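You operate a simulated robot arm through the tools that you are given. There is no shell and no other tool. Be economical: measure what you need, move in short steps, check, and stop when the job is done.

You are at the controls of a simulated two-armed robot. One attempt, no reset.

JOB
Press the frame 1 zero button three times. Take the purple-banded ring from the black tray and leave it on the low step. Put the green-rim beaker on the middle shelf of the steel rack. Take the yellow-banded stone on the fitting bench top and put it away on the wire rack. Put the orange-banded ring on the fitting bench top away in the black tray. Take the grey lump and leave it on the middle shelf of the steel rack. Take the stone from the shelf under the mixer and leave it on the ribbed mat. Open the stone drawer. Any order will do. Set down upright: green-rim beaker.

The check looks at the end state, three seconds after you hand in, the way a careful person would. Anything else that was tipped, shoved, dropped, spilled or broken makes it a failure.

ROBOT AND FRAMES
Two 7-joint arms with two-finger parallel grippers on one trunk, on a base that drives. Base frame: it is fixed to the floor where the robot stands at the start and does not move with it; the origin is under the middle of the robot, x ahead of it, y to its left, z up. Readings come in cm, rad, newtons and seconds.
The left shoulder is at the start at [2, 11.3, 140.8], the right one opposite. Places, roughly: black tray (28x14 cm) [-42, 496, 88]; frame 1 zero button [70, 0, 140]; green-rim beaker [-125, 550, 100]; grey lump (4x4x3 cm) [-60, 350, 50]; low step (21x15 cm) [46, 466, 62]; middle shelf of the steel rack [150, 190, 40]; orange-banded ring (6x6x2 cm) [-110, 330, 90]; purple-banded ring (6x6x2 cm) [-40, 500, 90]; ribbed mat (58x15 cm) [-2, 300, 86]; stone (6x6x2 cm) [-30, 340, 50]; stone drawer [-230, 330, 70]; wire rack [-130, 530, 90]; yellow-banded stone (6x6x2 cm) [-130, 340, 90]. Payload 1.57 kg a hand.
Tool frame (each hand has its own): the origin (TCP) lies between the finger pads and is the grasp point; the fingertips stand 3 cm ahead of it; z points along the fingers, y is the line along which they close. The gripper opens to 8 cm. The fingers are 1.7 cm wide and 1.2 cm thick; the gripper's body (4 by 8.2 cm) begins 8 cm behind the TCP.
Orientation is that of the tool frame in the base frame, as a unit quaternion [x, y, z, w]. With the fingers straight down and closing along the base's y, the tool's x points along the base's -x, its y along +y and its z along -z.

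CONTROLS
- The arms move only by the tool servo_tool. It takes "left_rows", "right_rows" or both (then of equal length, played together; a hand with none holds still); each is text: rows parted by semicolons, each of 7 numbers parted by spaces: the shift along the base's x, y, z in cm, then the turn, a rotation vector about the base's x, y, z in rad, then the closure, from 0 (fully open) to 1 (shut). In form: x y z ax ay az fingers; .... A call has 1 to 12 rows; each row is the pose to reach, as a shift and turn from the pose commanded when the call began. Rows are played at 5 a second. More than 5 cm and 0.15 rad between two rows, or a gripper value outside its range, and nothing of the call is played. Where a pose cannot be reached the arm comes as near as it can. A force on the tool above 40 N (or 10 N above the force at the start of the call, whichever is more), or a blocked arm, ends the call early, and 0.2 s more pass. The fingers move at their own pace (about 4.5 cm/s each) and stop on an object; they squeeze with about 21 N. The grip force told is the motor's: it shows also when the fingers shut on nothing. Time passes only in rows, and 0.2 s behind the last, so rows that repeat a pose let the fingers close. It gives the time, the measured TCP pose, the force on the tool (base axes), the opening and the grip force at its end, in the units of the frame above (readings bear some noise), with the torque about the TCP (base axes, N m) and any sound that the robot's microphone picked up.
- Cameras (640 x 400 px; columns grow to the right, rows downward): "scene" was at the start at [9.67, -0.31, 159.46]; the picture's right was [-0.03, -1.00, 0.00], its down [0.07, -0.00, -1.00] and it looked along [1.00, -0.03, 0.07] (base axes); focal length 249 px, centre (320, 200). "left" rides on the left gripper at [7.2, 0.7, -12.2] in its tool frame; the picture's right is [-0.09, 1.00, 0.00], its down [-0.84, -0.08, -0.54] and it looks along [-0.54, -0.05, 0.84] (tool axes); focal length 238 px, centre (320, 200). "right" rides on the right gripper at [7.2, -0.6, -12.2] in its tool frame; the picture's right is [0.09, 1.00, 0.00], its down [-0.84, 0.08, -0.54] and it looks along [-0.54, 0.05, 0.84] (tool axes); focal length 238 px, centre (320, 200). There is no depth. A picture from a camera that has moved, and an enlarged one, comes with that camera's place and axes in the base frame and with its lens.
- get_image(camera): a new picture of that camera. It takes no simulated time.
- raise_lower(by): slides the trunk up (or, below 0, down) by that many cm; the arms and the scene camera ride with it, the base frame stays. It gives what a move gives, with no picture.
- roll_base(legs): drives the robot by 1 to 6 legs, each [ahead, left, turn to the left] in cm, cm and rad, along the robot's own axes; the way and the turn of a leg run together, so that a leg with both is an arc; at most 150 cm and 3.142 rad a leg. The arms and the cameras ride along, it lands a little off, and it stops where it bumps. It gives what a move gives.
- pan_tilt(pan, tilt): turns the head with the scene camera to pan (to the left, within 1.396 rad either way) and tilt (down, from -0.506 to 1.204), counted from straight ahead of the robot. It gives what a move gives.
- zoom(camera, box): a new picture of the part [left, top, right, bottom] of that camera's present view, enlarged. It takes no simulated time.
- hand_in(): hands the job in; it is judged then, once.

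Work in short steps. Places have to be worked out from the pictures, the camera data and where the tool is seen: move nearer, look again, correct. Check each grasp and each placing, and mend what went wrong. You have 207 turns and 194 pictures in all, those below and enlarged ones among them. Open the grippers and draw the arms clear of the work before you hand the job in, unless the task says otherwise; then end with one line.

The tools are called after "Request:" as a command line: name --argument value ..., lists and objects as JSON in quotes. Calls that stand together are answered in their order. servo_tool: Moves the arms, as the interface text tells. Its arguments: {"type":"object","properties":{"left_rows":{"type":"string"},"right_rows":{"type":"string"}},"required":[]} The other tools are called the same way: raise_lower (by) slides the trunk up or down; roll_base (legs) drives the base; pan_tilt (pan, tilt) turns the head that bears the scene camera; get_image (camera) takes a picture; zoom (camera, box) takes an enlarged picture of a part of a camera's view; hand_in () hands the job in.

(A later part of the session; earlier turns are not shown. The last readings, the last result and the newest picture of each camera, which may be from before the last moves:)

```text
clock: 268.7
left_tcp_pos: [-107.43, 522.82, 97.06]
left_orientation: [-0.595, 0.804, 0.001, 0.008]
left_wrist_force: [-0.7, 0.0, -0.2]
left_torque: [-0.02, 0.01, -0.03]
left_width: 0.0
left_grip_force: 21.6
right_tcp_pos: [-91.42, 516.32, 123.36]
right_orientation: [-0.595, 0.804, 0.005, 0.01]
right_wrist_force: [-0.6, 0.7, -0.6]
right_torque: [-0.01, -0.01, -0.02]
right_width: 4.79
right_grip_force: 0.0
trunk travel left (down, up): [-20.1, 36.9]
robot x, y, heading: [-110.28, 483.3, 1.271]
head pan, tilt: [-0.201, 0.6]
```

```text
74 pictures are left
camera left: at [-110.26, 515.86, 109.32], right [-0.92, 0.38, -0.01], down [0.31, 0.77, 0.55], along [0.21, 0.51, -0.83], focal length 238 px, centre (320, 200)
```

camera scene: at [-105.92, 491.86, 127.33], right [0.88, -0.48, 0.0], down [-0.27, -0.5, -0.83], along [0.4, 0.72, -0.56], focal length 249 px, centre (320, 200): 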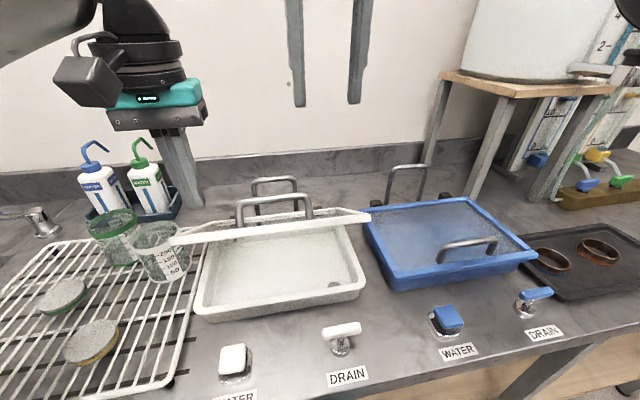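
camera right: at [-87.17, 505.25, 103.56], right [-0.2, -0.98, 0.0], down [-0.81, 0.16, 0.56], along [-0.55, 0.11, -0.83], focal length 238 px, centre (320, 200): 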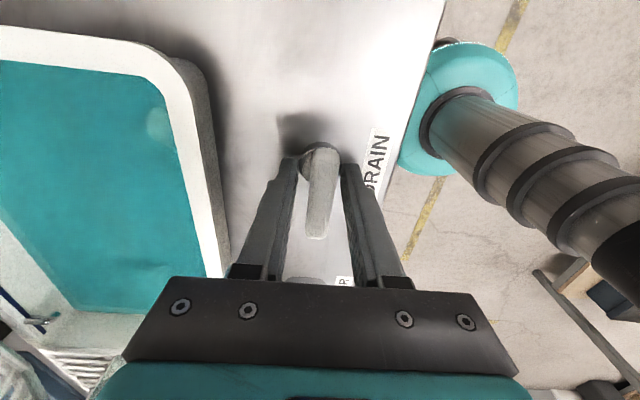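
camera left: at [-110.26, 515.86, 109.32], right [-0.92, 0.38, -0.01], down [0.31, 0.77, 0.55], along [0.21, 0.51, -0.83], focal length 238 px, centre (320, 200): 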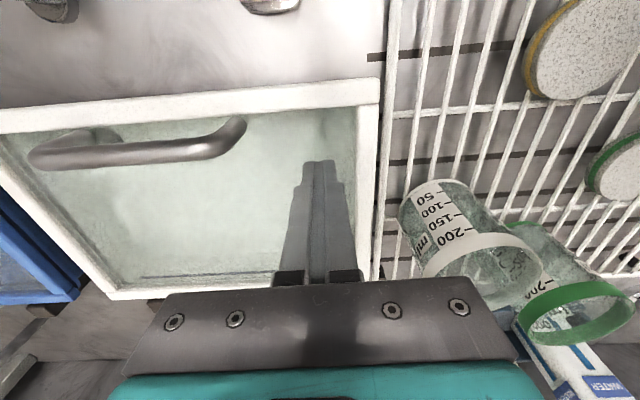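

The lid has come down. I press slightly further to be sure it's seated, then look from the scene camera.

Request:
servo_tool --left_rows "0 0 -0.4 0 0 0 1; 0 0 -0.8 0 0 0 1; 0 0 -1.2 0 0 0 1; 0 0 -1.6 0 0 0 1"

Request:
get_image --camera "scene"

```text
clock: 269.4
left_tcp_pos: [-107.56, 522.76, 96.87]
left_orientation: [-0.593, 0.805, 0.002, 0.012]
left_wrist_force: [-4.6, -6.4, 13.4]
left_torque: [-0.24, 0.22, 0.01]
left_width: 0.01
left_grip_force: 21.0
right_tcp_pos: [-91.55, 516.23, 123.46]
right_orientation: [-0.595, 0.804, 0.006, 0.012]
right_wrist_force: [-0.4, -0.8, 0.1]
right_torque: [0.02, -0.01, -0.03]
right_width: 4.77
right_grip_force: 0.1
trunk travel left (down, up): [-20.1, 36.9]
robot x, y, heading: [-110.05, 483.39, 1.271]
head pan, tilt: [-0.201, 0.6]
stopped in row 3 (left hand): the force on the tool passed its limit at 44 N (the readings are from after the stop); the commanded pose is now the measured one
```

```text
73 pictures are left
camera scene: at [-105.97, 491.71, 127.34], right [0.88, -0.48, 0.0], down [-0.27, -0.5, -0.83], along [0.4, 0.72, -0.56], focal length 249 px, centre (320, 200)
```

scene: 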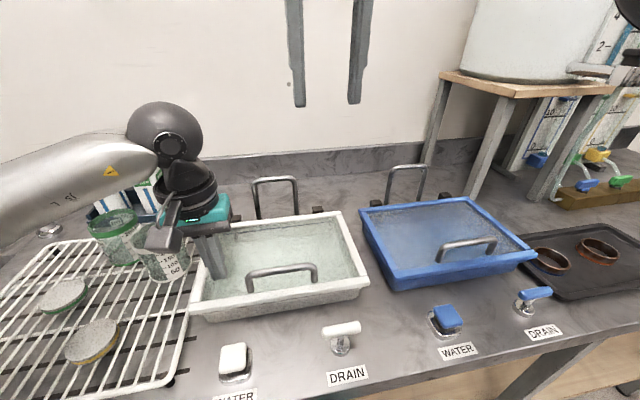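

The bath is back as it was. Now I'll take the beaker with the left hand instead (its elbow will be over the empty sink side). I lift it, strafe left and tilt it.

Request:
servo_tool --left_rows "0 0 3 0 0 0 1; 0 0 7 0 0 0 1; 0 0 11 0 0 0 0.5; 0 0 15 0 0 0 0; 0 0 19 0 0 0 0; 0 -0.5 20 0 0 0 0"

Request:
roll_base --legs '[[0, 21.7, 0], [1.5, 0, 0]]'

Request:
servo_tool --left_rows "0.3 1 -1 0.14 -0.042 0 0; 0.6 2 -2 0.28 -0.084 0 0; 0.9 3 -3 0.42 -0.125 0 0; 1.2 4 -4 0.56 -0.167 0 0; 1.5 5 -5 0.7 -0.209 0 0"

Request:
get_image --camera "left"

```text
clock: 270.8
left_tcp_pos: [-107.2, 522.23, 116.97]
left_orientation: [-0.594, 0.805, 0.002, 0.011]
left_wrist_force: [0.1, 0.3, 0.1]
left_torque: [0.0, 0.0, -0.01]
left_width: 8.02
left_grip_force: 0.1
right_tcp_pos: [-91.65, 516.42, 123.42]
right_orientation: [-0.594, 0.804, 0.007, 0.01]
right_wrist_force: [-0.2, -0.4, 0.6]
right_torque: [0.0, 0.01, -0.01]
right_width: 4.79
right_grip_force: 0.1
trunk travel left (down, up): [-20.1, 36.9]
robot x, y, heading: [-110.44, 483.22, 1.27]
head pan, tilt: [-0.201, 0.6]
```

```text
clock: 272.9
left_tcp_pos: [-127.95, 530.33, 116.79]
left_orientation: [-0.595, 0.804, 0.002, 0.011]
left_wrist_force: [0.6, 0.0, 0.8]
left_torque: [0.01, 0.02, 0.0]
left_width: 8.01
left_grip_force: 0.1
right_tcp_pos: [-112.28, 524.4, 123.46]
right_orientation: [-0.596, 0.803, 0.005, 0.011]
right_wrist_force: [0.1, 0.3, -0.4]
right_torque: [0.0, 0.02, -0.03]
right_width: 4.8
right_grip_force: 0.0
trunk travel left (down, up): [-20.1, 36.9]
robot x, y, heading: [-131.34, 490.99, 1.279]
head pan, tilt: [-0.201, 0.6]
```

```text
clock: 274.1
left_tcp_pos: [-126.61, 535.36, 111.93]
left_orientation: [-0.552, 0.748, 0.218, 0.298]
left_wrist_force: [-0.4, -0.2, -0.2]
left_torque: [0.0, 0.03, -0.02]
left_width: 7.99
left_grip_force: 0.2
right_tcp_pos: [-112.26, 524.41, 123.45]
right_orientation: [-0.596, 0.803, 0.005, 0.011]
right_wrist_force: [1.0, -0.2, -0.4]
right_torque: [0.01, 0.01, -0.01]
right_width: 4.82
right_grip_force: 0.1
trunk travel left (down, up): [-20.1, 36.9]
robot x, y, heading: [-130.95, 490.82, 1.273]
head pan, tilt: [-0.201, 0.6]
```

```text
72 pictures are left
camera left: at [-131.19, 522.42, 115.94], right [-0.93, 0.36, 0.06], down [0.14, 0.2, 0.97], along [0.34, 0.91, -0.24], focal length 238 px, centre (320, 200)
```

left: 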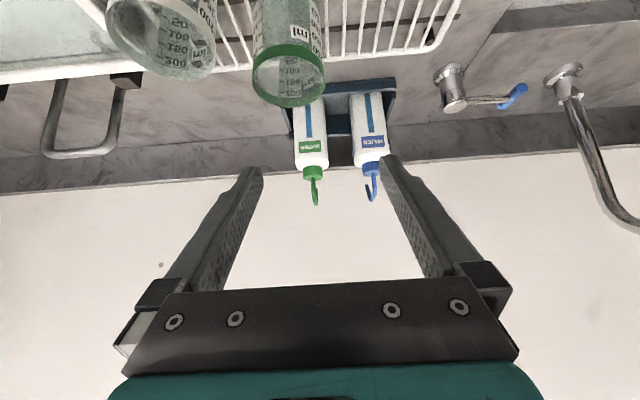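

The beaker appears ~3 cm to world-right of the hand's plane. I shift the base right 3 and look again.

Request:
roll_base --legs '[[0, -3.2, 0]]'

Request:
servo_tool --left_rows "0 0 -2 0 0 0 0; 0 0 -4 0 0 0 0; 0 0 -6 0 0 0 0; -0.3 -0.9 -8 0 0 0 0"

Request:
get_image --camera "left"

Request:
get_image --camera "scene"

```text
clock: 274.9
left_tcp_pos: [-123.59, 534.37, 111.86]
left_orientation: [-0.552, 0.748, 0.219, 0.297]
left_wrist_force: [0.7, -0.6, -0.5]
left_torque: [0.01, 0.01, 0.01]
left_width: 8.0
left_grip_force: 0.0
right_tcp_pos: [-109.1, 523.29, 123.46]
right_orientation: [-0.595, 0.803, 0.006, 0.012]
right_wrist_force: [0.2, -0.6, 0.2]
right_torque: [-0.01, 0.04, 0.01]
right_width: 4.79
right_grip_force: 0.1
trunk travel left (down, up): [-20.1, 36.9]
robot x, y, heading: [-127.86, 490.31, 1.272]
head pan, tilt: [-0.201, 0.6]
```

```text
clock: 275.9
left_tcp_pos: [-123.99, 533.34, 103.85]
left_orientation: [-0.551, 0.748, 0.217, 0.298]
left_wrist_force: [0.9, 0.3, -0.2]
left_torque: [0.01, -0.02, -0.05]
left_width: 7.98
left_grip_force: 0.0
right_tcp_pos: [-109.23, 523.45, 123.4]
right_orientation: [-0.595, 0.803, 0.006, 0.011]
right_wrist_force: [0.3, 0.2, -1.0]
right_torque: [0.02, -0.01, 0.01]
right_width: 4.79
right_grip_force: 0.1
trunk travel left (down, up): [-20.1, 36.9]
robot x, y, heading: [-127.61, 490.06, 1.273]
head pan, tilt: [-0.201, 0.6]
```

```text
71 pictures are left
camera left: at [-128.57, 520.46, 107.85], right [-0.93, 0.36, 0.06], down [0.14, 0.21, 0.97], along [0.34, 0.91, -0.24], focal length 238 px, centre (320, 200)
```

left: 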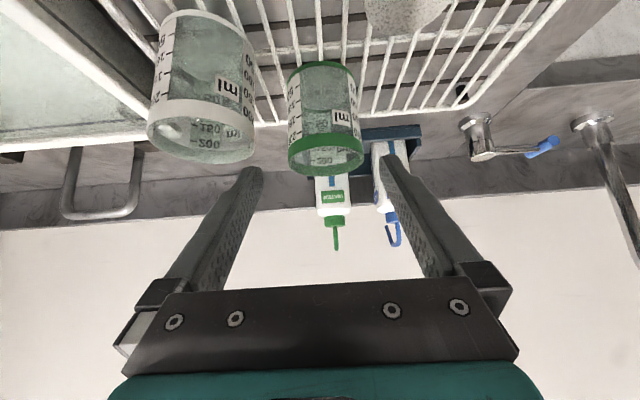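

```text
70 pictures are left
camera scene: at [-123.63, 498.83, 127.33], right [0.88, -0.48, 0.0], down [-0.27, -0.5, -0.83], along [0.39, 0.73, -0.56], focal length 249 px, centre (320, 200)
```

scene: 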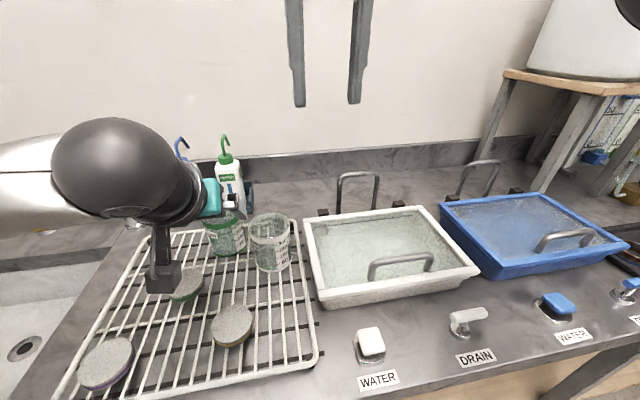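

Aligned now: beaker at about [-121.6, 541.4]. To give the white beaker more room I yaw the hand 0.25 rad clockwise about the beaker and go to a standoff.

Request:
servo_tool --left_rows "-0.3 1 -0.5 0 0 -0.08 0; -0.5 2 -1.2 0 0 -0.17 0; -0.5 3 -2 0 0 -0.25 0"

Request:
get_image --camera "left"

```text
clock: 276.7
left_tcp_pos: [-124.53, 536.5, 101.84]
left_orientation: [-0.453, 0.812, 0.179, 0.322]
left_wrist_force: [-0.2, 0.1, -0.3]
left_torque: [0.03, 0.0, -0.01]
left_width: 7.99
left_grip_force: 0.0
right_tcp_pos: [-109.25, 523.39, 123.53]
right_orientation: [-0.595, 0.804, 0.005, 0.011]
right_wrist_force: [-0.7, -0.1, 0.0]
right_torque: [-0.01, 0.01, 0.0]
right_width: 4.79
right_grip_force: 0.0
trunk travel left (down, up): [-20.1, 36.9]
robot x, y, heading: [-127.97, 490.36, 1.272]
head pan, tilt: [-0.201, 0.6]
```

```text
69 pictures are left
camera left: at [-132.07, 525.12, 105.95], right [-0.81, 0.58, 0.06], down [0.19, 0.16, 0.97], along [0.55, 0.8, -0.24], focal length 238 px, centre (320, 200)
```

left: 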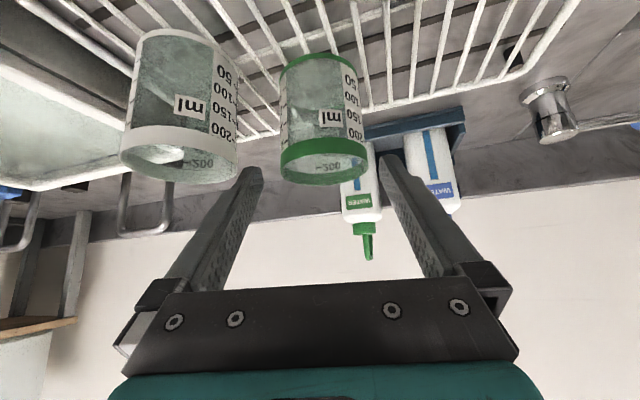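

Well aligned with the white beaker clear. I slide in diagonally.

Request:
servo_tool --left_rows "0.75 1.2 -1.6 0 0 0 0; 1.5 2.4 -3.2 0 0 0 0; 2.25 3.6 -4.8 0 0 0 0; 2.9 4.7 -6.3 0 0 0 0"

Request:
get_image --camera "left"

Request:
get_image --camera "scene"

```text
clock: 277.7
left_tcp_pos: [-121.41, 541.21, 95.73]
left_orientation: [-0.454, 0.812, 0.177, 0.322]
left_wrist_force: [-0.1, 0.6, 0.1]
left_torque: [0.03, 0.02, 0.01]
left_width: 7.98
left_grip_force: 0.0
right_tcp_pos: [-109.28, 523.41, 123.42]
right_orientation: [-0.595, 0.804, 0.005, 0.011]
right_wrist_force: [0.0, 0.3, 1.2]
right_torque: [0.02, 0.03, -0.02]
right_width: 4.78
right_grip_force: 0.0
trunk travel left (down, up): [-20.1, 36.9]
robot x, y, heading: [-127.78, 490.3, 1.271]
head pan, tilt: [-0.201, 0.6]
```

```text
68 pictures are left
camera left: at [-129.07, 529.97, 99.71], right [-0.81, 0.58, 0.06], down [0.19, 0.16, 0.97], along [0.55, 0.8, -0.24], focal length 238 px, centre (320, 200)
```

left: 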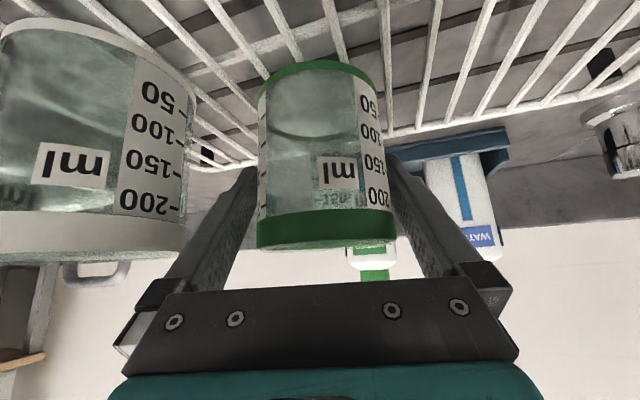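

```text
67 pictures are left
camera scene: at [-123.61, 498.85, 127.33], right [0.88, -0.48, 0.0], down [-0.27, -0.5, -0.82], along [0.39, 0.72, -0.57], focal length 249 px, centre (320, 200)
```

scene: 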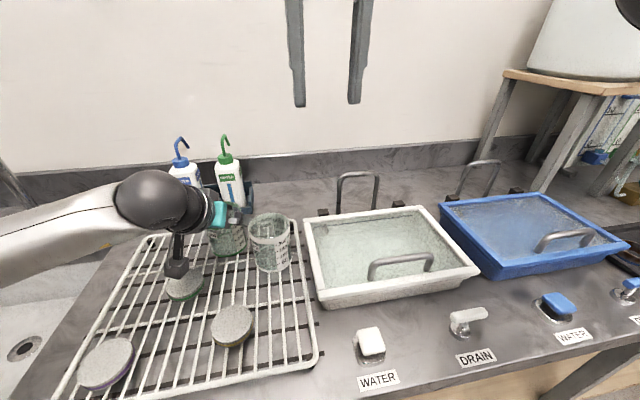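

The beaker is between the fingers. I close gently.

Request:
servo_tool --left_rows "0 0 0 0 0 0 0.08; 0 0 0 0 0 0 0.16; 0 0 0 0 0 0 0.3; 0 0 0 0 0 0 0.4; 0 0 0 0 0 0 0.4"

Request:
get_image --camera "left"

```text
clock: 278.9
left_tcp_pos: [-121.38, 541.23, 95.73]
left_orientation: [-0.454, 0.812, 0.177, 0.321]
left_wrist_force: [0.3, 0.4, 0.2]
left_torque: [0.0, 0.03, 0.0]
left_width: 6.92
left_grip_force: 20.7
right_tcp_pos: [-109.15, 523.46, 123.44]
right_orientation: [-0.596, 0.803, 0.006, 0.011]
right_wrist_force: [0.0, 0.1, -0.2]
right_torque: [-0.01, 0.01, -0.04]
right_width: 4.79
right_grip_force: 0.0
trunk travel left (down, up): [-20.1, 36.9]
robot x, y, heading: [-128.18, 490.08, 1.273]
head pan, tilt: [-0.201, 0.6]
```

```text
66 pictures are left
camera left: at [-129.09, 529.95, 99.73], right [-0.81, 0.58, 0.06], down [0.19, 0.16, 0.97], along [0.55, 0.8, -0.24], focal length 238 px, centre (320, 200)
```

left: 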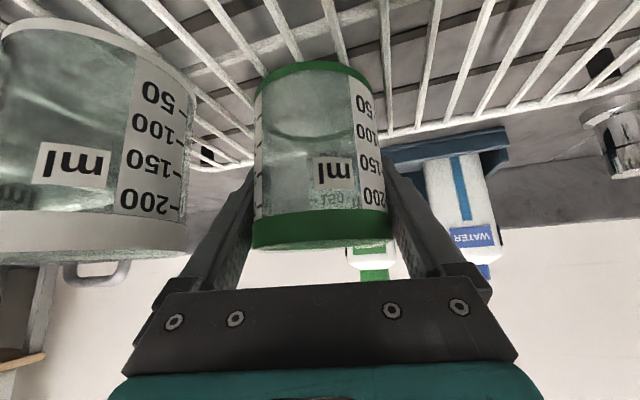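

Gripped at 6.9 cm. I lift straight up and check.

Request:
servo_tool --left_rows "0 0 2 0 0 0 0.4; 0 0 5 0 0 0 0.4; 0 0 9 0 0 0 0.4; 0 0 13 0 0 0 0.4"

Request:
get_image --camera "left"

Request:
get_image --camera "scene"

```text
clock: 279.9
left_tcp_pos: [-121.48, 541.26, 108.79]
left_orientation: [-0.453, 0.812, 0.178, 0.321]
left_wrist_force: [-0.2, 0.0, -0.8]
left_torque: [0.0, -0.02, 0.01]
left_width: 6.92
left_grip_force: 21.2
right_tcp_pos: [-109.22, 523.41, 123.5]
right_orientation: [-0.596, 0.803, 0.006, 0.011]
right_wrist_force: [0.0, -0.3, -0.2]
right_torque: [0.03, 0.0, -0.02]
right_width: 4.8
right_grip_force: 0.0
trunk travel left (down, up): [-20.1, 36.9]
robot x, y, heading: [-127.96, 489.95, 1.276]
head pan, tilt: [-0.201, 0.6]
```

```text
65 pictures are left
camera left: at [-129.09, 529.89, 112.82], right [-0.81, 0.58, 0.06], down [0.19, 0.16, 0.97], along [0.55, 0.8, -0.24], focal length 238 px, centre (320, 200)
```

left: 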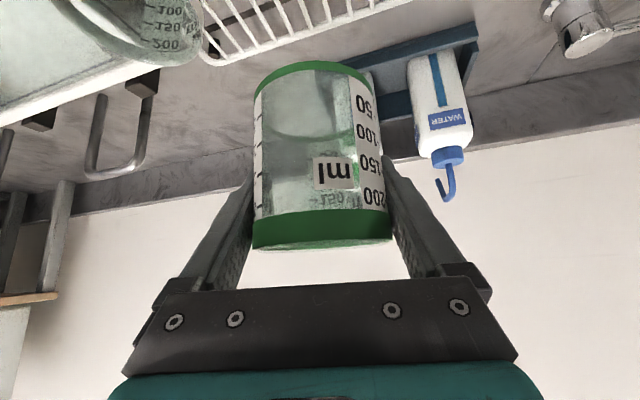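

```text
64 pictures are left
camera scene: at [-123.61, 498.81, 127.33], right [0.88, -0.48, 0.0], down [-0.27, -0.5, -0.83], along [0.39, 0.73, -0.56], focal length 249 px, centre (320, 200)
```

scene: 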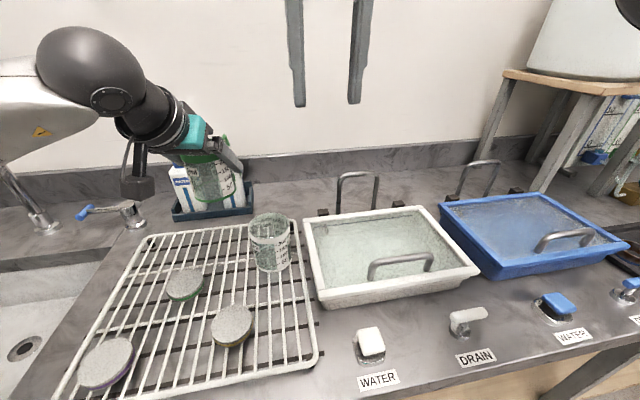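

Beaker held upright. I draw the hand back and up, then back the base off.

Request:
servo_tool --left_rows "-1 -3.3 3 0 0 0 0.4; -2.1 -6.8 5 0 0 0 0.4; -3.2 -10.4 7 0 0 0 0.4; -4.4 -14.3 9 0 0 0 0.4"

Request:
roll_base --legs '[[-55, 0, 0]]'

```text
clock: 280.9
left_tcp_pos: [-125.96, 526.84, 117.33]
left_orientation: [-0.455, 0.811, 0.179, 0.32]
left_wrist_force: [-0.5, -0.1, -1.1]
left_torque: [-0.01, 0.0, -0.01]
left_width: 6.9
left_grip_force: 21.1
right_tcp_pos: [-109.19, 523.32, 123.44]
right_orientation: [-0.595, 0.804, 0.006, 0.01]
right_wrist_force: [-0.3, -0.3, 0.1]
right_torque: [0.0, 0.03, 0.01]
right_width: 4.77
right_grip_force: 0.0
trunk travel left (down, up): [-20.1, 36.9]
robot x, y, heading: [-127.71, 490.12, 1.278]
head pan, tilt: [-0.201, 0.6]
```

```text
clock: 284.1
left_tcp_pos: [-142.42, 473.33, 117.32]
left_orientation: [-0.458, 0.809, 0.18, 0.321]
left_wrist_force: [-0.4, -1.1, -0.4]
left_torque: [0.0, -0.01, -0.01]
left_width: 6.88
left_grip_force: 21.1
right_tcp_pos: [-125.75, 470.12, 123.41]
right_orientation: [-0.6, 0.8, 0.006, 0.011]
right_wrist_force: [0.9, 0.0, 0.6]
right_torque: [0.01, -0.01, 0.02]
right_width: 4.81
right_grip_force: 0.1
trunk travel left (down, up): [-20.1, 36.9]
robot x, y, heading: [-144.21, 436.74, 1.283]
head pan, tilt: [-0.201, 0.6]
```

I turn round toward the prep bench and strafe along the aisle to see its lower shelf.

Request:
roll_base --legs '[[0, 0, 3.141], [0, 118, 0]]'

Request:
pan_tilt --pan 0 --tilt 0.6

Request:
get_image --camera "scene"

```text
clock: 297.4
left_tcp_pos: [-33.81, 365.25, 117.35]
left_orientation: [0.81, 0.456, -0.321, 0.179]
left_wrist_force: [0.8, -0.5, 0.5]
left_torque: [-0.02, 0.0, 0.01]
left_width: 6.86
left_grip_force: 21.2
right_tcp_pos: [-50.34, 368.76, 123.41]
right_orientation: [0.802, 0.597, -0.01, 0.006]
right_wrist_force: [0.3, -0.2, 0.3]
right_torque: [0.01, 0.03, 0.02]
right_width: 4.81
right_grip_force: 0.0
trunk travel left (down, up): [-20.1, 36.9]
robot x, y, heading: [-31.76, 401.9, -1.862]
head pan, tilt: [-0.201, 0.6]
```

```text
clock: 298.1
left_tcp_pos: [-33.75, 365.29, 117.24]
left_orientation: [0.811, 0.455, -0.321, 0.178]
left_wrist_force: [0.6, -0.1, 0.1]
left_torque: [0.05, -0.01, 0.01]
left_width: 6.86
left_grip_force: 20.9
right_tcp_pos: [-50.33, 368.79, 123.43]
right_orientation: [0.802, 0.597, -0.012, 0.005]
right_wrist_force: [-0.4, -0.5, 0.1]
right_torque: [0.01, 0.0, -0.03]
right_width: 4.79
right_grip_force: 0.0
trunk travel left (down, up): [-20.1, 36.9]
robot x, y, heading: [-31.87, 402.24, -1.865]
head pan, tilt: [0.0, 0.6]
```

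```text
63 pictures are left
camera scene: at [-34.75, 392.6, 127.33], right [-0.96, 0.29, 0.0], down [0.16, 0.54, -0.83], along [-0.24, -0.79, -0.56], focal length 249 px, centre (320, 200)
```

scene: 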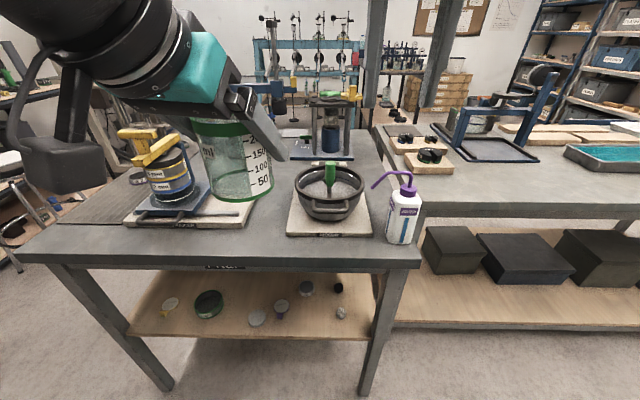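

Request:
zoom --camera "scene" --box '[120, 250, 400, 360]'

```text
2.29 times, centred on (260, 305) of scene
camera zoom: at [-34.75, 392.6, 127.33], right [-0.96, 0.29, 0.0], down [0.16, 0.54, -0.83], along [-0.24, -0.79, -0.56], focal length 569 px, centre (457, -40)
```

zoom: 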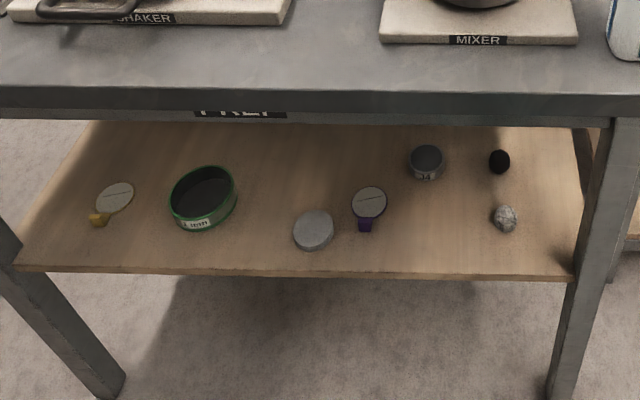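

The plain grey stone lies at ~[-28.4, 343.4], the grey lump at ~[-55.2, 349.4], on the shelf at z≈49. I raise the beaker hand, strafe left to line the right hand up with the stone, and lower the trunk.

Request:
servo_tool --left_rows "0 0 4 0 0 0 0.4; 0 0 8 0 0 0 0.4; 0 0 12 0 0 0 0.4; 0 0 16 0 0 0 0.4"

Request:
roll_base --legs '[[0, 28.5, 0]]'

Request:
raise_lower --by -20

```text
clock: 299.1
left_tcp_pos: [-33.93, 365.43, 133.8]
left_orientation: [0.811, 0.455, -0.321, 0.179]
left_wrist_force: [0.3, -0.3, -0.1]
left_torque: [0.04, 0.0, -0.01]
left_width: 6.92
left_grip_force: 21.2
right_tcp_pos: [-50.29, 368.87, 123.45]
right_orientation: [0.803, 0.596, -0.01, 0.006]
right_wrist_force: [-0.4, -0.4, 0.5]
right_torque: [-0.01, 0.03, 0.0]
right_width: 4.82
right_grip_force: 0.0
trunk travel left (down, up): [-20.1, 36.9]
robot x, y, heading: [-31.67, 402.03, -1.861]
head pan, tilt: [0.0, 0.6]
```

```text
clock: 301.1
left_tcp_pos: [-6.47, 357.04, 133.76]
left_orientation: [0.811, 0.456, -0.321, 0.179]
left_wrist_force: [1.1, -0.6, -1.3]
left_torque: [0.03, 0.02, 0.0]
left_width: 6.89
left_grip_force: 21.0
right_tcp_pos: [-23.28, 360.62, 123.42]
right_orientation: [0.802, 0.597, -0.011, 0.005]
right_wrist_force: [0.1, -0.3, 0.1]
right_torque: [0.02, 0.01, 0.0]
right_width: 4.79
right_grip_force: 0.0
trunk travel left (down, up): [-20.1, 36.9]
robot x, y, heading: [-4.84, 393.73, -1.862]
head pan, tilt: [0.0, 0.6]
```

```text
clock: 303.3
left_tcp_pos: [-6.8, 357.12, 113.68]
left_orientation: [0.81, 0.456, -0.321, 0.179]
left_wrist_force: [0.0, 0.1, -0.8]
left_torque: [0.02, -0.01, 0.0]
left_width: 6.9
left_grip_force: 21.0
right_tcp_pos: [-23.26, 360.63, 103.53]
right_orientation: [0.802, 0.598, -0.012, 0.007]
right_wrist_force: [-0.2, 0.3, 0.1]
right_torque: [-0.01, 0.01, 0.01]
right_width: 4.81
right_grip_force: 0.1
trunk travel left (down, up): [-0.1, 56.9]
robot x, y, heading: [-4.56, 393.96, -1.859]
head pan, tilt: [0.0, 0.6]
```

Right hand is ~8 cm outside the bench edge. I lower it while tilting it forward ~46°, opened.

Request:
servo_tool --right_rows "0 0 -4.5 -0.085 0.025 0 0; 0 0 -9 -0.17 0.051 0 0; 0 0 -13.5 -0.256 0.076 0 0; 0 0 -18 -0.341 0.101 0 0; 0 0 -22.5 -0.426 0.127 0 0; 0 0 -27 -0.511 0.152 0 0; 0 0 -31.5 -0.596 0.177 0 0; 0 0 -36 -0.681 0.203 0 0; 0 0 -41 -0.766 0.228 0 0"

Request:
get_image --camera "right"

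Request:
get_image --camera "scene"

```text
clock: 305.3
left_tcp_pos: [-6.51, 357.19, 113.6]
left_orientation: [0.811, 0.456, -0.321, 0.179]
left_wrist_force: [0.9, -1.0, 0.0]
left_torque: [0.05, -0.03, 0.0]
left_width: 6.88
left_grip_force: 21.4
right_tcp_pos: [-22.87, 360.36, 62.44]
right_orientation: [0.735, 0.547, -0.322, 0.238]
right_wrist_force: [-0.7, 0.4, -0.2]
right_torque: [0.02, 0.03, -0.02]
right_width: 8.04
right_grip_force: 0.1
trunk travel left (down, up): [-0.1, 56.9]
robot x, y, heading: [-4.32, 393.82, -1.862]
head pan, tilt: [0.0, 0.6]
```

```text
61 pictures are left
camera right: at [-19.7, 373.94, 65.36], right [0.97, -0.23, -0.07], down [0.03, -0.18, 0.98], along [-0.24, -0.96, -0.17], focal length 238 px, centre (320, 200)
```

right: 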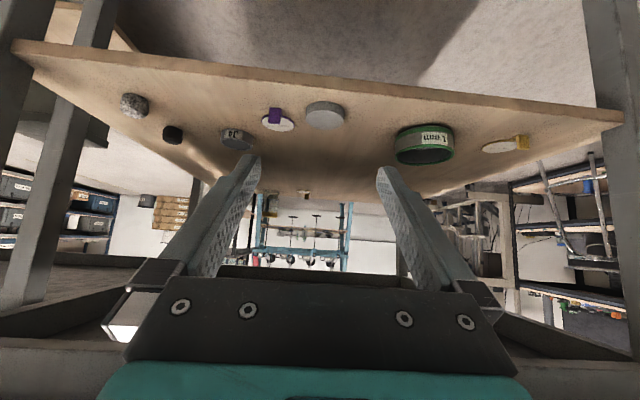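

```text
60 pictures are left
camera scene: at [-7.56, 384.42, 107.33], right [-0.96, 0.29, 0.0], down [0.16, 0.54, -0.83], along [-0.24, -0.79, -0.56], focal length 249 px, centre (320, 200)
```

scene: 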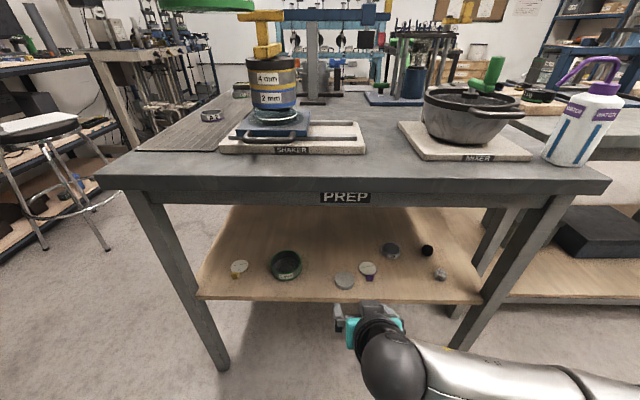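

The stone is at about [-28.2, 341.6, 46.7] and the lump at [-56.8, 347.7, 47]. I roll ahead 12, then descend toward the stone.

Request:
roll_base --legs '[[12, 0, 0]]'

Request:
servo_tool --right_rows "0 0 -3 0 0 0 0; 0 0 -6 0 0 0 0; 0 0 -8.5 0 0 0 0"

Request:
get_image --camera "right"

```text
clock: 306.5
left_tcp_pos: [-9.92, 345.68, 113.76]
left_orientation: [0.81, 0.456, -0.321, 0.179]
left_wrist_force: [-0.2, 0.0, -0.4]
left_torque: [-0.03, 0.02, 0.01]
left_width: 6.88
left_grip_force: 20.8
right_tcp_pos: [-26.47, 349.0, 62.32]
right_orientation: [0.736, 0.547, -0.322, 0.238]
right_wrist_force: [0.6, 0.5, -0.6]
right_torque: [-0.01, -0.01, -0.01]
right_width: 8.01
right_grip_force: 0.0
trunk travel left (down, up): [-0.1, 56.9]
robot x, y, heading: [-8.13, 382.56, -1.864]
head pan, tilt: [0.0, 0.6]
```

```text
clock: 307.3
left_tcp_pos: [-10.06, 345.72, 113.79]
left_orientation: [0.81, 0.456, -0.321, 0.179]
left_wrist_force: [0.5, 0.1, -0.8]
left_torque: [-0.02, -0.01, 0.04]
left_width: 6.89
left_grip_force: 20.8
right_tcp_pos: [-26.49, 348.85, 53.87]
right_orientation: [0.735, 0.548, -0.321, 0.238]
right_wrist_force: [0.1, 0.2, 0.2]
right_torque: [-0.05, 0.01, 0.0]
right_width: 8.01
right_grip_force: 0.0
trunk travel left (down, up): [-0.1, 56.9]
robot x, y, heading: [-8.1, 382.54, -1.857]
head pan, tilt: [0.0, 0.6]
```

```text
59 pictures are left
camera right: at [-23.13, 362.45, 56.81], right [0.97, -0.23, -0.07], down [0.03, -0.19, 0.98], along [-0.24, -0.96, -0.17], focal length 238 px, centre (320, 200)
```

right: 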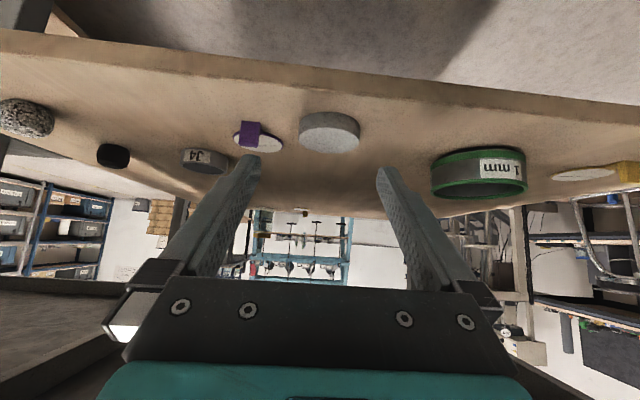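

The stone is ~0.9 cm toward +x of the hand plane. I correct, narrow the opening slightly (a tagged piece lies close by), and go half-way.

Request:
servo_tool --right_rows "0.9 -0.3 0 0 0 0 0.1; 0.6 -1.2 -1.2 0 0 0 0.1; 0.3 -2.2 -2.5 0 0 0 0.1"

Request:
get_image --camera "right"

```text
clock: 308.1
left_tcp_pos: [-10.1, 345.68, 113.69]
left_orientation: [0.811, 0.456, -0.321, 0.179]
left_wrist_force: [0.6, -0.4, -0.2]
left_torque: [0.01, 0.03, -0.01]
left_width: 6.87
left_grip_force: 21.5
right_tcp_pos: [-25.99, 346.82, 51.47]
right_orientation: [0.735, 0.547, -0.322, 0.238]
right_wrist_force: [1.1, 0.7, 0.7]
right_torque: [-0.03, -0.02, 0.0]
right_width: 7.21
right_grip_force: 0.0
trunk travel left (down, up): [-0.1, 56.9]
robot x, y, heading: [-8.49, 382.29, -1.861]
head pan, tilt: [0.0, 0.6]
```

```text
58 pictures are left
camera right: at [-22.67, 360.44, 54.43], right [0.97, -0.23, -0.07], down [0.03, -0.19, 0.98], along [-0.24, -0.96, -0.17], focal length 238 px, centre (320, 200)
```

right: 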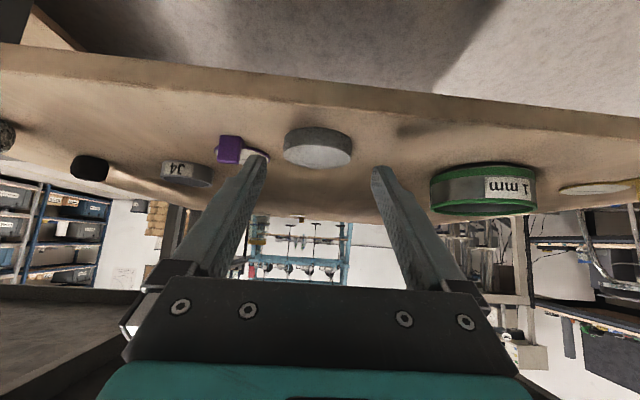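

Aligned. I go in the rest of the way and feel for the shelf.

Request:
servo_tool --right_rows "-0.25 -0.8 -1 0 0 0 0.1; -0.5 -1.6 -2 0 0 0 0.1; -0.7 -2.3 -2.8 0 0 0 0.1; -0.7 -2.3 -3.2 0 0 0 0.1"

Request:
get_image --camera "right"

```text
clock: 309.3
left_tcp_pos: [-10.07, 345.84, 113.71]
left_orientation: [0.811, 0.455, -0.321, 0.179]
left_wrist_force: [0.1, -0.1, -0.8]
left_torque: [-0.01, -0.01, 0.03]
left_width: 6.88
left_grip_force: 20.7
right_tcp_pos: [-26.51, 344.44, 48.64]
right_orientation: [0.733, 0.547, -0.324, 0.243]
right_wrist_force: [2.5, 7.8, 11.0]
right_torque: [0.08, 0.42, -0.28]
right_width: 7.2
right_grip_force: 0.0
trunk travel left (down, up): [-0.1, 56.9]
robot x, y, heading: [-8.05, 382.28, -1.86]
head pan, tilt: [0.0, 0.6]
stopped in row 4 (right hand): the force on the tool passed its limit at 42 N (the readings are from after the stop); the commanded pose is now the measured one
```

```text
57 pictures are left
camera right: at [-23.21, 358.05, 51.48], right [0.97, -0.22, -0.07], down [0.03, -0.18, 0.98], along [-0.23, -0.96, -0.16], focal length 238 px, centre (320, 200)
```

right: 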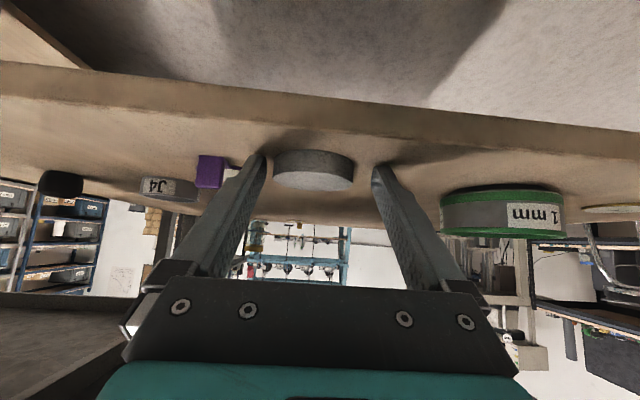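

Shelf touched; the stone sits between the fingertips. I raise a touch and close.

Request:
servo_tool --right_rows "-0.1 -0.3 0.25 0 0 0 0.1; -0.1 -0.3 0.25 0 0 0 0.3; -0.1 -0.3 0.25 0 0 0 0.5; -0.1 -0.3 0.25 0 0 0 0.7; -0.1 -0.3 0.25 0 0 0 0.7"

Request:
get_image --camera "right"

```text
clock: 310.5
left_tcp_pos: [-10.06, 345.8, 113.67]
left_orientation: [0.811, 0.456, -0.321, 0.179]
left_wrist_force: [0.6, -0.5, -0.8]
left_torque: [0.06, 0.01, 0.0]
left_width: 6.89
left_grip_force: 21.3
right_tcp_pos: [-26.62, 344.34, 48.71]
right_orientation: [0.734, 0.546, -0.323, 0.241]
right_wrist_force: [0.0, 0.2, 0.2]
right_torque: [0.01, 0.0, 0.01]
right_width: 5.64
right_grip_force: 21.6
trunk travel left (down, up): [-0.1, 56.9]
robot x, y, heading: [-7.73, 382.55, -1.861]
head pan, tilt: [0.0, 0.6]
```

```text
56 pictures are left
camera right: at [-23.37, 357.78, 51.64], right [0.97, -0.23, -0.07], down [0.03, -0.18, 0.98], along [-0.23, -0.96, -0.17], focal length 238 px, centre (320, 200)
```

right: 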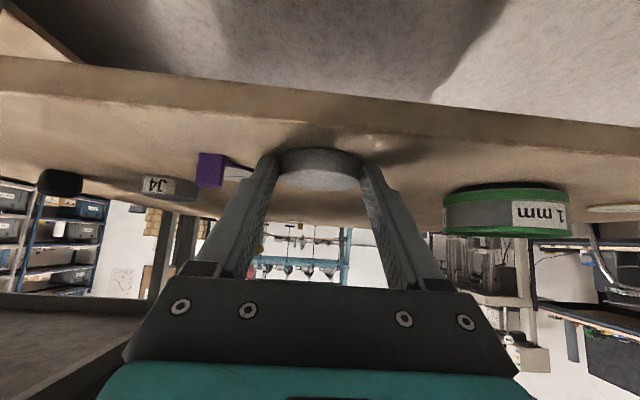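

Gripped. I lift 3 cm, back the base out, then raise the hand.

Request:
servo_tool --right_rows "0 0 1 0 0 0 0.75; 0 0 2.5 0 0 0 0.75; 0.3 1 4 0 0 0 0.75"

Request:
roll_base --legs '[[-28, 0, 0]]'

Request:
servo_tool --right_rows "0 0 5 0 0 0 0.75; 0 0 10 0 0 0 0.75; 0 0 15 0 0 0 0.75; 0 0 20 0 0 0 0.75; 0 0 25 0 0 0 0.75; 0 0 30 0 0 0 0.75; 0 0 35 0 0 0 0.75; 0 0 40 0 0 0 0.75"

Request:
get_image --camera "right"

```text
clock: 311.3
left_tcp_pos: [-10.0, 345.72, 113.79]
left_orientation: [0.811, 0.456, -0.321, 0.179]
left_wrist_force: [0.6, 0.5, -0.4]
left_torque: [-0.03, 0.0, -0.02]
left_width: 6.86
left_grip_force: 20.6
right_tcp_pos: [-26.57, 345.12, 52.73]
right_orientation: [0.734, 0.546, -0.324, 0.241]
right_wrist_force: [0.1, -0.1, -0.8]
right_torque: [0.03, -0.01, 0.01]
right_width: 5.67
right_grip_force: 20.5
trunk travel left (down, up): [-0.1, 56.9]
robot x, y, heading: [-8.01, 382.37, -1.869]
head pan, tilt: [0.0, 0.6]
```

```text
clock: 313.3
left_tcp_pos: [-1.98, 372.25, 113.69]
left_orientation: [0.809, 0.458, -0.321, 0.179]
left_wrist_force: [-1.0, 0.0, 0.4]
left_torque: [0.01, -0.03, 0.02]
left_width: 6.89
left_grip_force: 20.8
right_tcp_pos: [-18.59, 371.63, 52.58]
right_orientation: [0.733, 0.548, -0.323, 0.242]
right_wrist_force: [0.6, 0.0, -1.8]
right_torque: [0.01, -0.03, 0.0]
right_width: 5.64
right_grip_force: 20.9
trunk travel left (down, up): [-0.1, 56.9]
robot x, y, heading: [-0.1, 409.03, -1.859]
head pan, tilt: [0.0, 0.6]
```

```text
clock: 314.8
left_tcp_pos: [-1.99, 372.3, 113.72]
left_orientation: [0.81, 0.458, -0.32, 0.179]
left_wrist_force: [-0.3, 0.8, -0.5]
left_torque: [-0.01, 0.0, -0.01]
left_width: 6.88
left_grip_force: 20.9
right_tcp_pos: [-24.62, 371.6, 81.85]
right_orientation: [0.733, 0.54, -0.382, 0.16]
right_wrist_force: [-0.7, 0.1, -0.6]
right_torque: [0.04, 0.0, -0.03]
right_width: 5.62
right_grip_force: 21.3
right hand out of reach, approached as far as the arm can: row 7
trunk travel left (down, up): [-0.1, 56.9]
robot x, y, heading: [-0.23, 409.9, -1.854]
head pan, tilt: [0.0, 0.6]
stopped in row 7 (right hand): the arm was blocked; the commanded pose is now the measured one
```

```text
55 pictures are left
camera right: at [-19.63, 384.72, 84.65], right [0.92, -0.3, -0.24], down [0.18, -0.24, 0.96], along [-0.34, -0.92, -0.17], focal length 238 px, centre (320, 200)
```

right: 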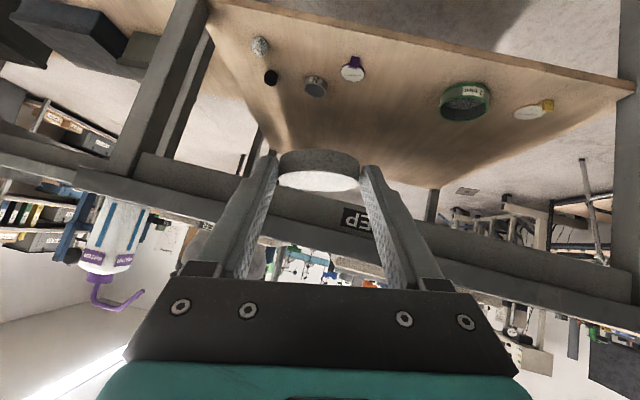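

The arm jammed while folding; the stone is still held. I raise with the trunk instead and restore the hand's orientation with a bit more reach.

Request:
raise_lower --by 22

Request:
servo_tool --right_rows "0.3 -1.5 0 -0.025 -0.086 0.044 0.75; 0.6 -3 0 -0.051 -0.171 0.088 0.75; 0.6 -3 3 -0.051 -0.171 0.088 0.75"

Request:
get_image --camera "right"

```text
clock: 317.1
left_tcp_pos: [-2.02, 372.23, 135.69]
left_orientation: [0.81, 0.457, -0.321, 0.179]
left_wrist_force: [-0.2, -0.1, -0.3]
left_torque: [-0.02, -0.02, 0.0]
left_width: 6.9
left_grip_force: 21.3
right_tcp_pos: [-24.58, 371.57, 103.76]
right_orientation: [0.733, 0.541, -0.381, 0.16]
right_wrist_force: [-0.3, -0.1, -0.7]
right_torque: [0.05, -0.03, -0.01]
right_width: 5.65
right_grip_force: 20.8
trunk travel left (down, up): [-22.1, 34.9]
robot x, y, heading: [-0.23, 409.27, -1.855]
head pan, tilt: [0.0, 0.6]
```

```text
clock: 318.1
left_tcp_pos: [-1.94, 372.43, 135.73]
left_orientation: [0.81, 0.458, -0.32, 0.179]
left_wrist_force: [-0.2, 0.2, -0.4]
left_torque: [-0.02, 0.02, -0.01]
left_width: 6.89
left_grip_force: 21.5
right_tcp_pos: [-27.51, 369.39, 106.27]
right_orientation: [0.738, 0.54, -0.354, 0.197]
right_wrist_force: [0.0, 1.1, -1.1]
right_torque: [0.01, -0.02, 0.0]
right_width: 5.61
right_grip_force: 20.8
trunk travel left (down, up): [-22.1, 34.9]
robot x, y, heading: [-0.16, 408.98, -1.855]
head pan, tilt: [0.0, 0.6]
stopped in row 3 (right hand): the arm was blocked; the commanded pose is now the measured one
```

```text
54 pictures are left
camera right: at [-23.19, 382.69, 109.12], right [0.95, -0.28, -0.16], down [0.1, -0.21, 0.97], along [-0.3, -0.94, -0.17], focal length 238 px, centre (320, 200)
```

right: 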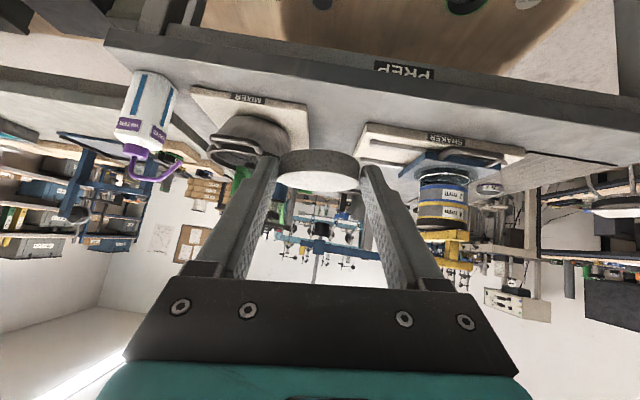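

Still stiff. I ease down a bit, move inward laterally and further ahead, and restore orientation.

Request:
servo_tool --right_rows "1 -1 -2 0 0 0 0.75; 2.5 -2.5 -3 -0.01 -0.05 0.02 0.75; 4 -4 -4 -0.02 -0.1 0.04 0.75; 5.5 -5 -4 -0.02 -0.1 0.04 0.75"

Request:
pan_tilt --pan -0.5 --tilt 0.7

Request:
get_image --camera "scene"

```text
clock: 319.3
left_tcp_pos: [-2.08, 372.32, 135.62]
left_orientation: [0.81, 0.457, -0.321, 0.18]
left_wrist_force: [0.1, 0.5, 0.4]
left_torque: [-0.02, -0.02, -0.01]
left_width: 6.91
left_grip_force: 20.9
right_tcp_pos: [-26.98, 364.91, 103.23]
right_orientation: [0.743, 0.523, -0.366, 0.201]
right_wrist_force: [-0.6, 0.3, -1.0]
right_torque: [0.03, -0.01, 0.03]
right_width: 5.61
right_grip_force: 20.6
trunk travel left (down, up): [-22.1, 34.9]
robot x, y, heading: [-0.01, 408.94, -1.857]
head pan, tilt: [0.0, 0.6]
stopped in row 4 (right hand): the arm was blocked; the commanded pose is now the measured one
```

```text
clock: 320.2
left_tcp_pos: [-2.03, 372.26, 135.74]
left_orientation: [0.81, 0.457, -0.321, 0.179]
left_wrist_force: [0.6, -0.5, -1.1]
left_torque: [-0.01, 0.04, 0.01]
left_width: 6.87
left_grip_force: 21.7
right_tcp_pos: [-26.89, 364.85, 103.14]
right_orientation: [0.743, 0.524, -0.365, 0.202]
right_wrist_force: [1.1, 0.7, -0.4]
right_torque: [0.02, -0.01, 0.0]
right_width: 5.6
right_grip_force: 20.8
trunk travel left (down, up): [-22.1, 34.9]
robot x, y, heading: [-0.15, 409.14, -1.857]
head pan, tilt: [-0.499, 0.7]
```

```text
53 pictures are left
camera scene: at [-6.55, 402.06, 128.46], right [-0.71, 0.71, 0.0], down [0.46, 0.46, -0.77], along [-0.54, -0.54, -0.64], focal length 249 px, centre (320, 200)
```

scene: 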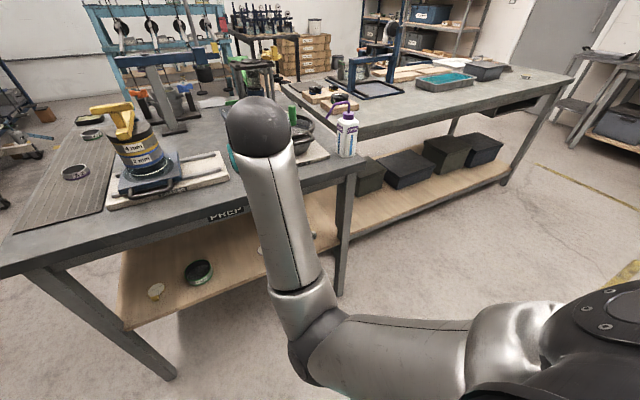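

The elbow is in a low branch. I retrace: down to the earlier low pose first, then raise while un-tilting, as it came.

Request:
servo_tool --right_rows "1.4 1.8 -3.1 -0.001 -0.014 0.015 0.75; 2.7 3.6 -6.3 -0.001 -0.029 0.029 0.75; 4.1 5.4 -9.4 -0.002 -0.043 0.044 0.75; 5.5 7.3 -12.5 -0.002 -0.057 0.058 0.75; 6.8 9.1 -15.6 -0.003 -0.072 0.072 0.75; 8.2 10.9 -18.8 -0.003 -0.086 0.087 0.75"

```text
clock: 321.2
left_tcp_pos: [-2.01, 372.36, 135.74]
left_orientation: [0.81, 0.458, -0.32, 0.18]
left_wrist_force: [0.0, -0.3, -0.8]
left_torque: [-0.02, -0.01, 0.01]
left_width: 6.87
left_grip_force: 21.3
right_tcp_pos: [-25.59, 367.13, 102.17]
right_orientation: [0.694, 0.504, -0.444, 0.261]
right_wrist_force: [0.6, 0.0, -1.6]
right_torque: [-0.01, -0.03, -0.02]
right_width: 5.62
right_grip_force: 21.1
trunk travel left (down, up): [-22.1, 34.9]
robot x, y, heading: [-0.46, 408.99, -1.857]
head pan, tilt: [-0.499, 0.7]
stopped in row 4 (right hand): the arm was blocked; the commanded pose is now the measured one
```

Blocked again. I look down at the arm to see what it is against.

Request:
pan_tilt --pan -0.7 --tilt 1.1

Request:
get_image --camera "scene"

```text
clock: 322.1
left_tcp_pos: [-2.01, 372.36, 135.66]
left_orientation: [0.81, 0.458, -0.32, 0.179]
left_wrist_force: [-0.2, 0.1, -0.1]
left_torque: [0.01, 0.02, -0.04]
left_width: 6.89
left_grip_force: 21.0
right_tcp_pos: [-25.55, 367.15, 102.09]
right_orientation: [0.694, 0.504, -0.443, 0.261]
right_wrist_force: [0.8, 0.3, -0.7]
right_torque: [0.05, 0.03, 0.03]
right_width: 5.58
right_grip_force: 20.6
trunk travel left (down, up): [-22.1, 34.9]
robot x, y, heading: [-0.49, 408.95, -1.859]
head pan, tilt: [-0.7, 1.1]
```

```text
52 pictures are left
camera scene: at [-5.81, 404.58, 125.47], right [-0.55, 0.83, 0.0], down [0.74, 0.49, -0.45], along [-0.38, -0.25, -0.89], focal length 249 px, centre (320, 200)
```

scene: 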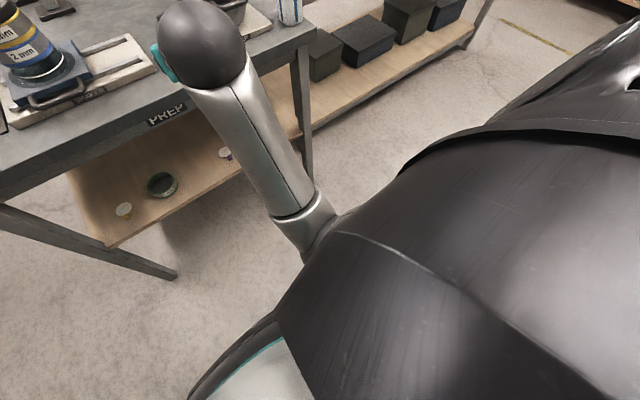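

The elbow is against the torso, so I must not pull the hand in. I back the base off, then lower the hand keeping it well ahead while restoring its orientation.

Request:
roll_base --legs '[[-16, 0, 0]]'

Request:
servo_tool --right_rows "-0.6 -2 -1 0.03 -0.02 0.01 0.75; -0.8 -3.5 -4 0.07 -0.05 0.02 0.75; 0 -4 -7 0.1 -0.08 0.03 0.75; 0.8 -4 -10 0.14 -0.1 0.04 0.75; 1.6 -4 -13 0.17 -0.13 0.05 0.75; 2.2 -4 -16 0.206 -0.159 0.063 0.75"

```text
clock: 323.5
left_tcp_pos: [2.46, 387.65, 135.67]
left_orientation: [0.81, 0.457, -0.321, 0.179]
left_wrist_force: [-0.4, -0.3, -0.3]
left_torque: [-0.05, -0.01, -0.01]
left_width: 6.88
left_grip_force: 20.6
right_tcp_pos: [-21.0, 382.48, 102.05]
right_orientation: [0.694, 0.503, -0.444, 0.261]
right_wrist_force: [0.0, 0.4, 0.0]
right_torque: [-0.01, 0.01, 0.02]
right_width: 5.59
right_grip_force: 20.9
trunk travel left (down, up): [-22.1, 34.9]
robot x, y, heading: [4.39, 424.78, -1.858]
head pan, tilt: [-0.7, 1.1]
```

```text
clock: 324.9
left_tcp_pos: [2.44, 387.56, 135.74]
left_orientation: [0.809, 0.458, -0.32, 0.18]
left_wrist_force: [0.5, -0.4, -0.7]
left_torque: [0.01, 0.01, 0.02]
left_width: 6.86
left_grip_force: 20.8
right_tcp_pos: [-20.88, 377.88, 87.34]
right_orientation: [0.729, 0.541, -0.346, 0.238]
right_wrist_force: [-0.2, -0.1, -0.2]
right_torque: [0.04, -0.04, 0.01]
right_width: 5.59
right_grip_force: 20.8
trunk travel left (down, up): [-22.1, 34.9]
robot x, y, heading: [4.71, 424.57, -1.862]
head pan, tilt: [-0.7, 1.1]
```

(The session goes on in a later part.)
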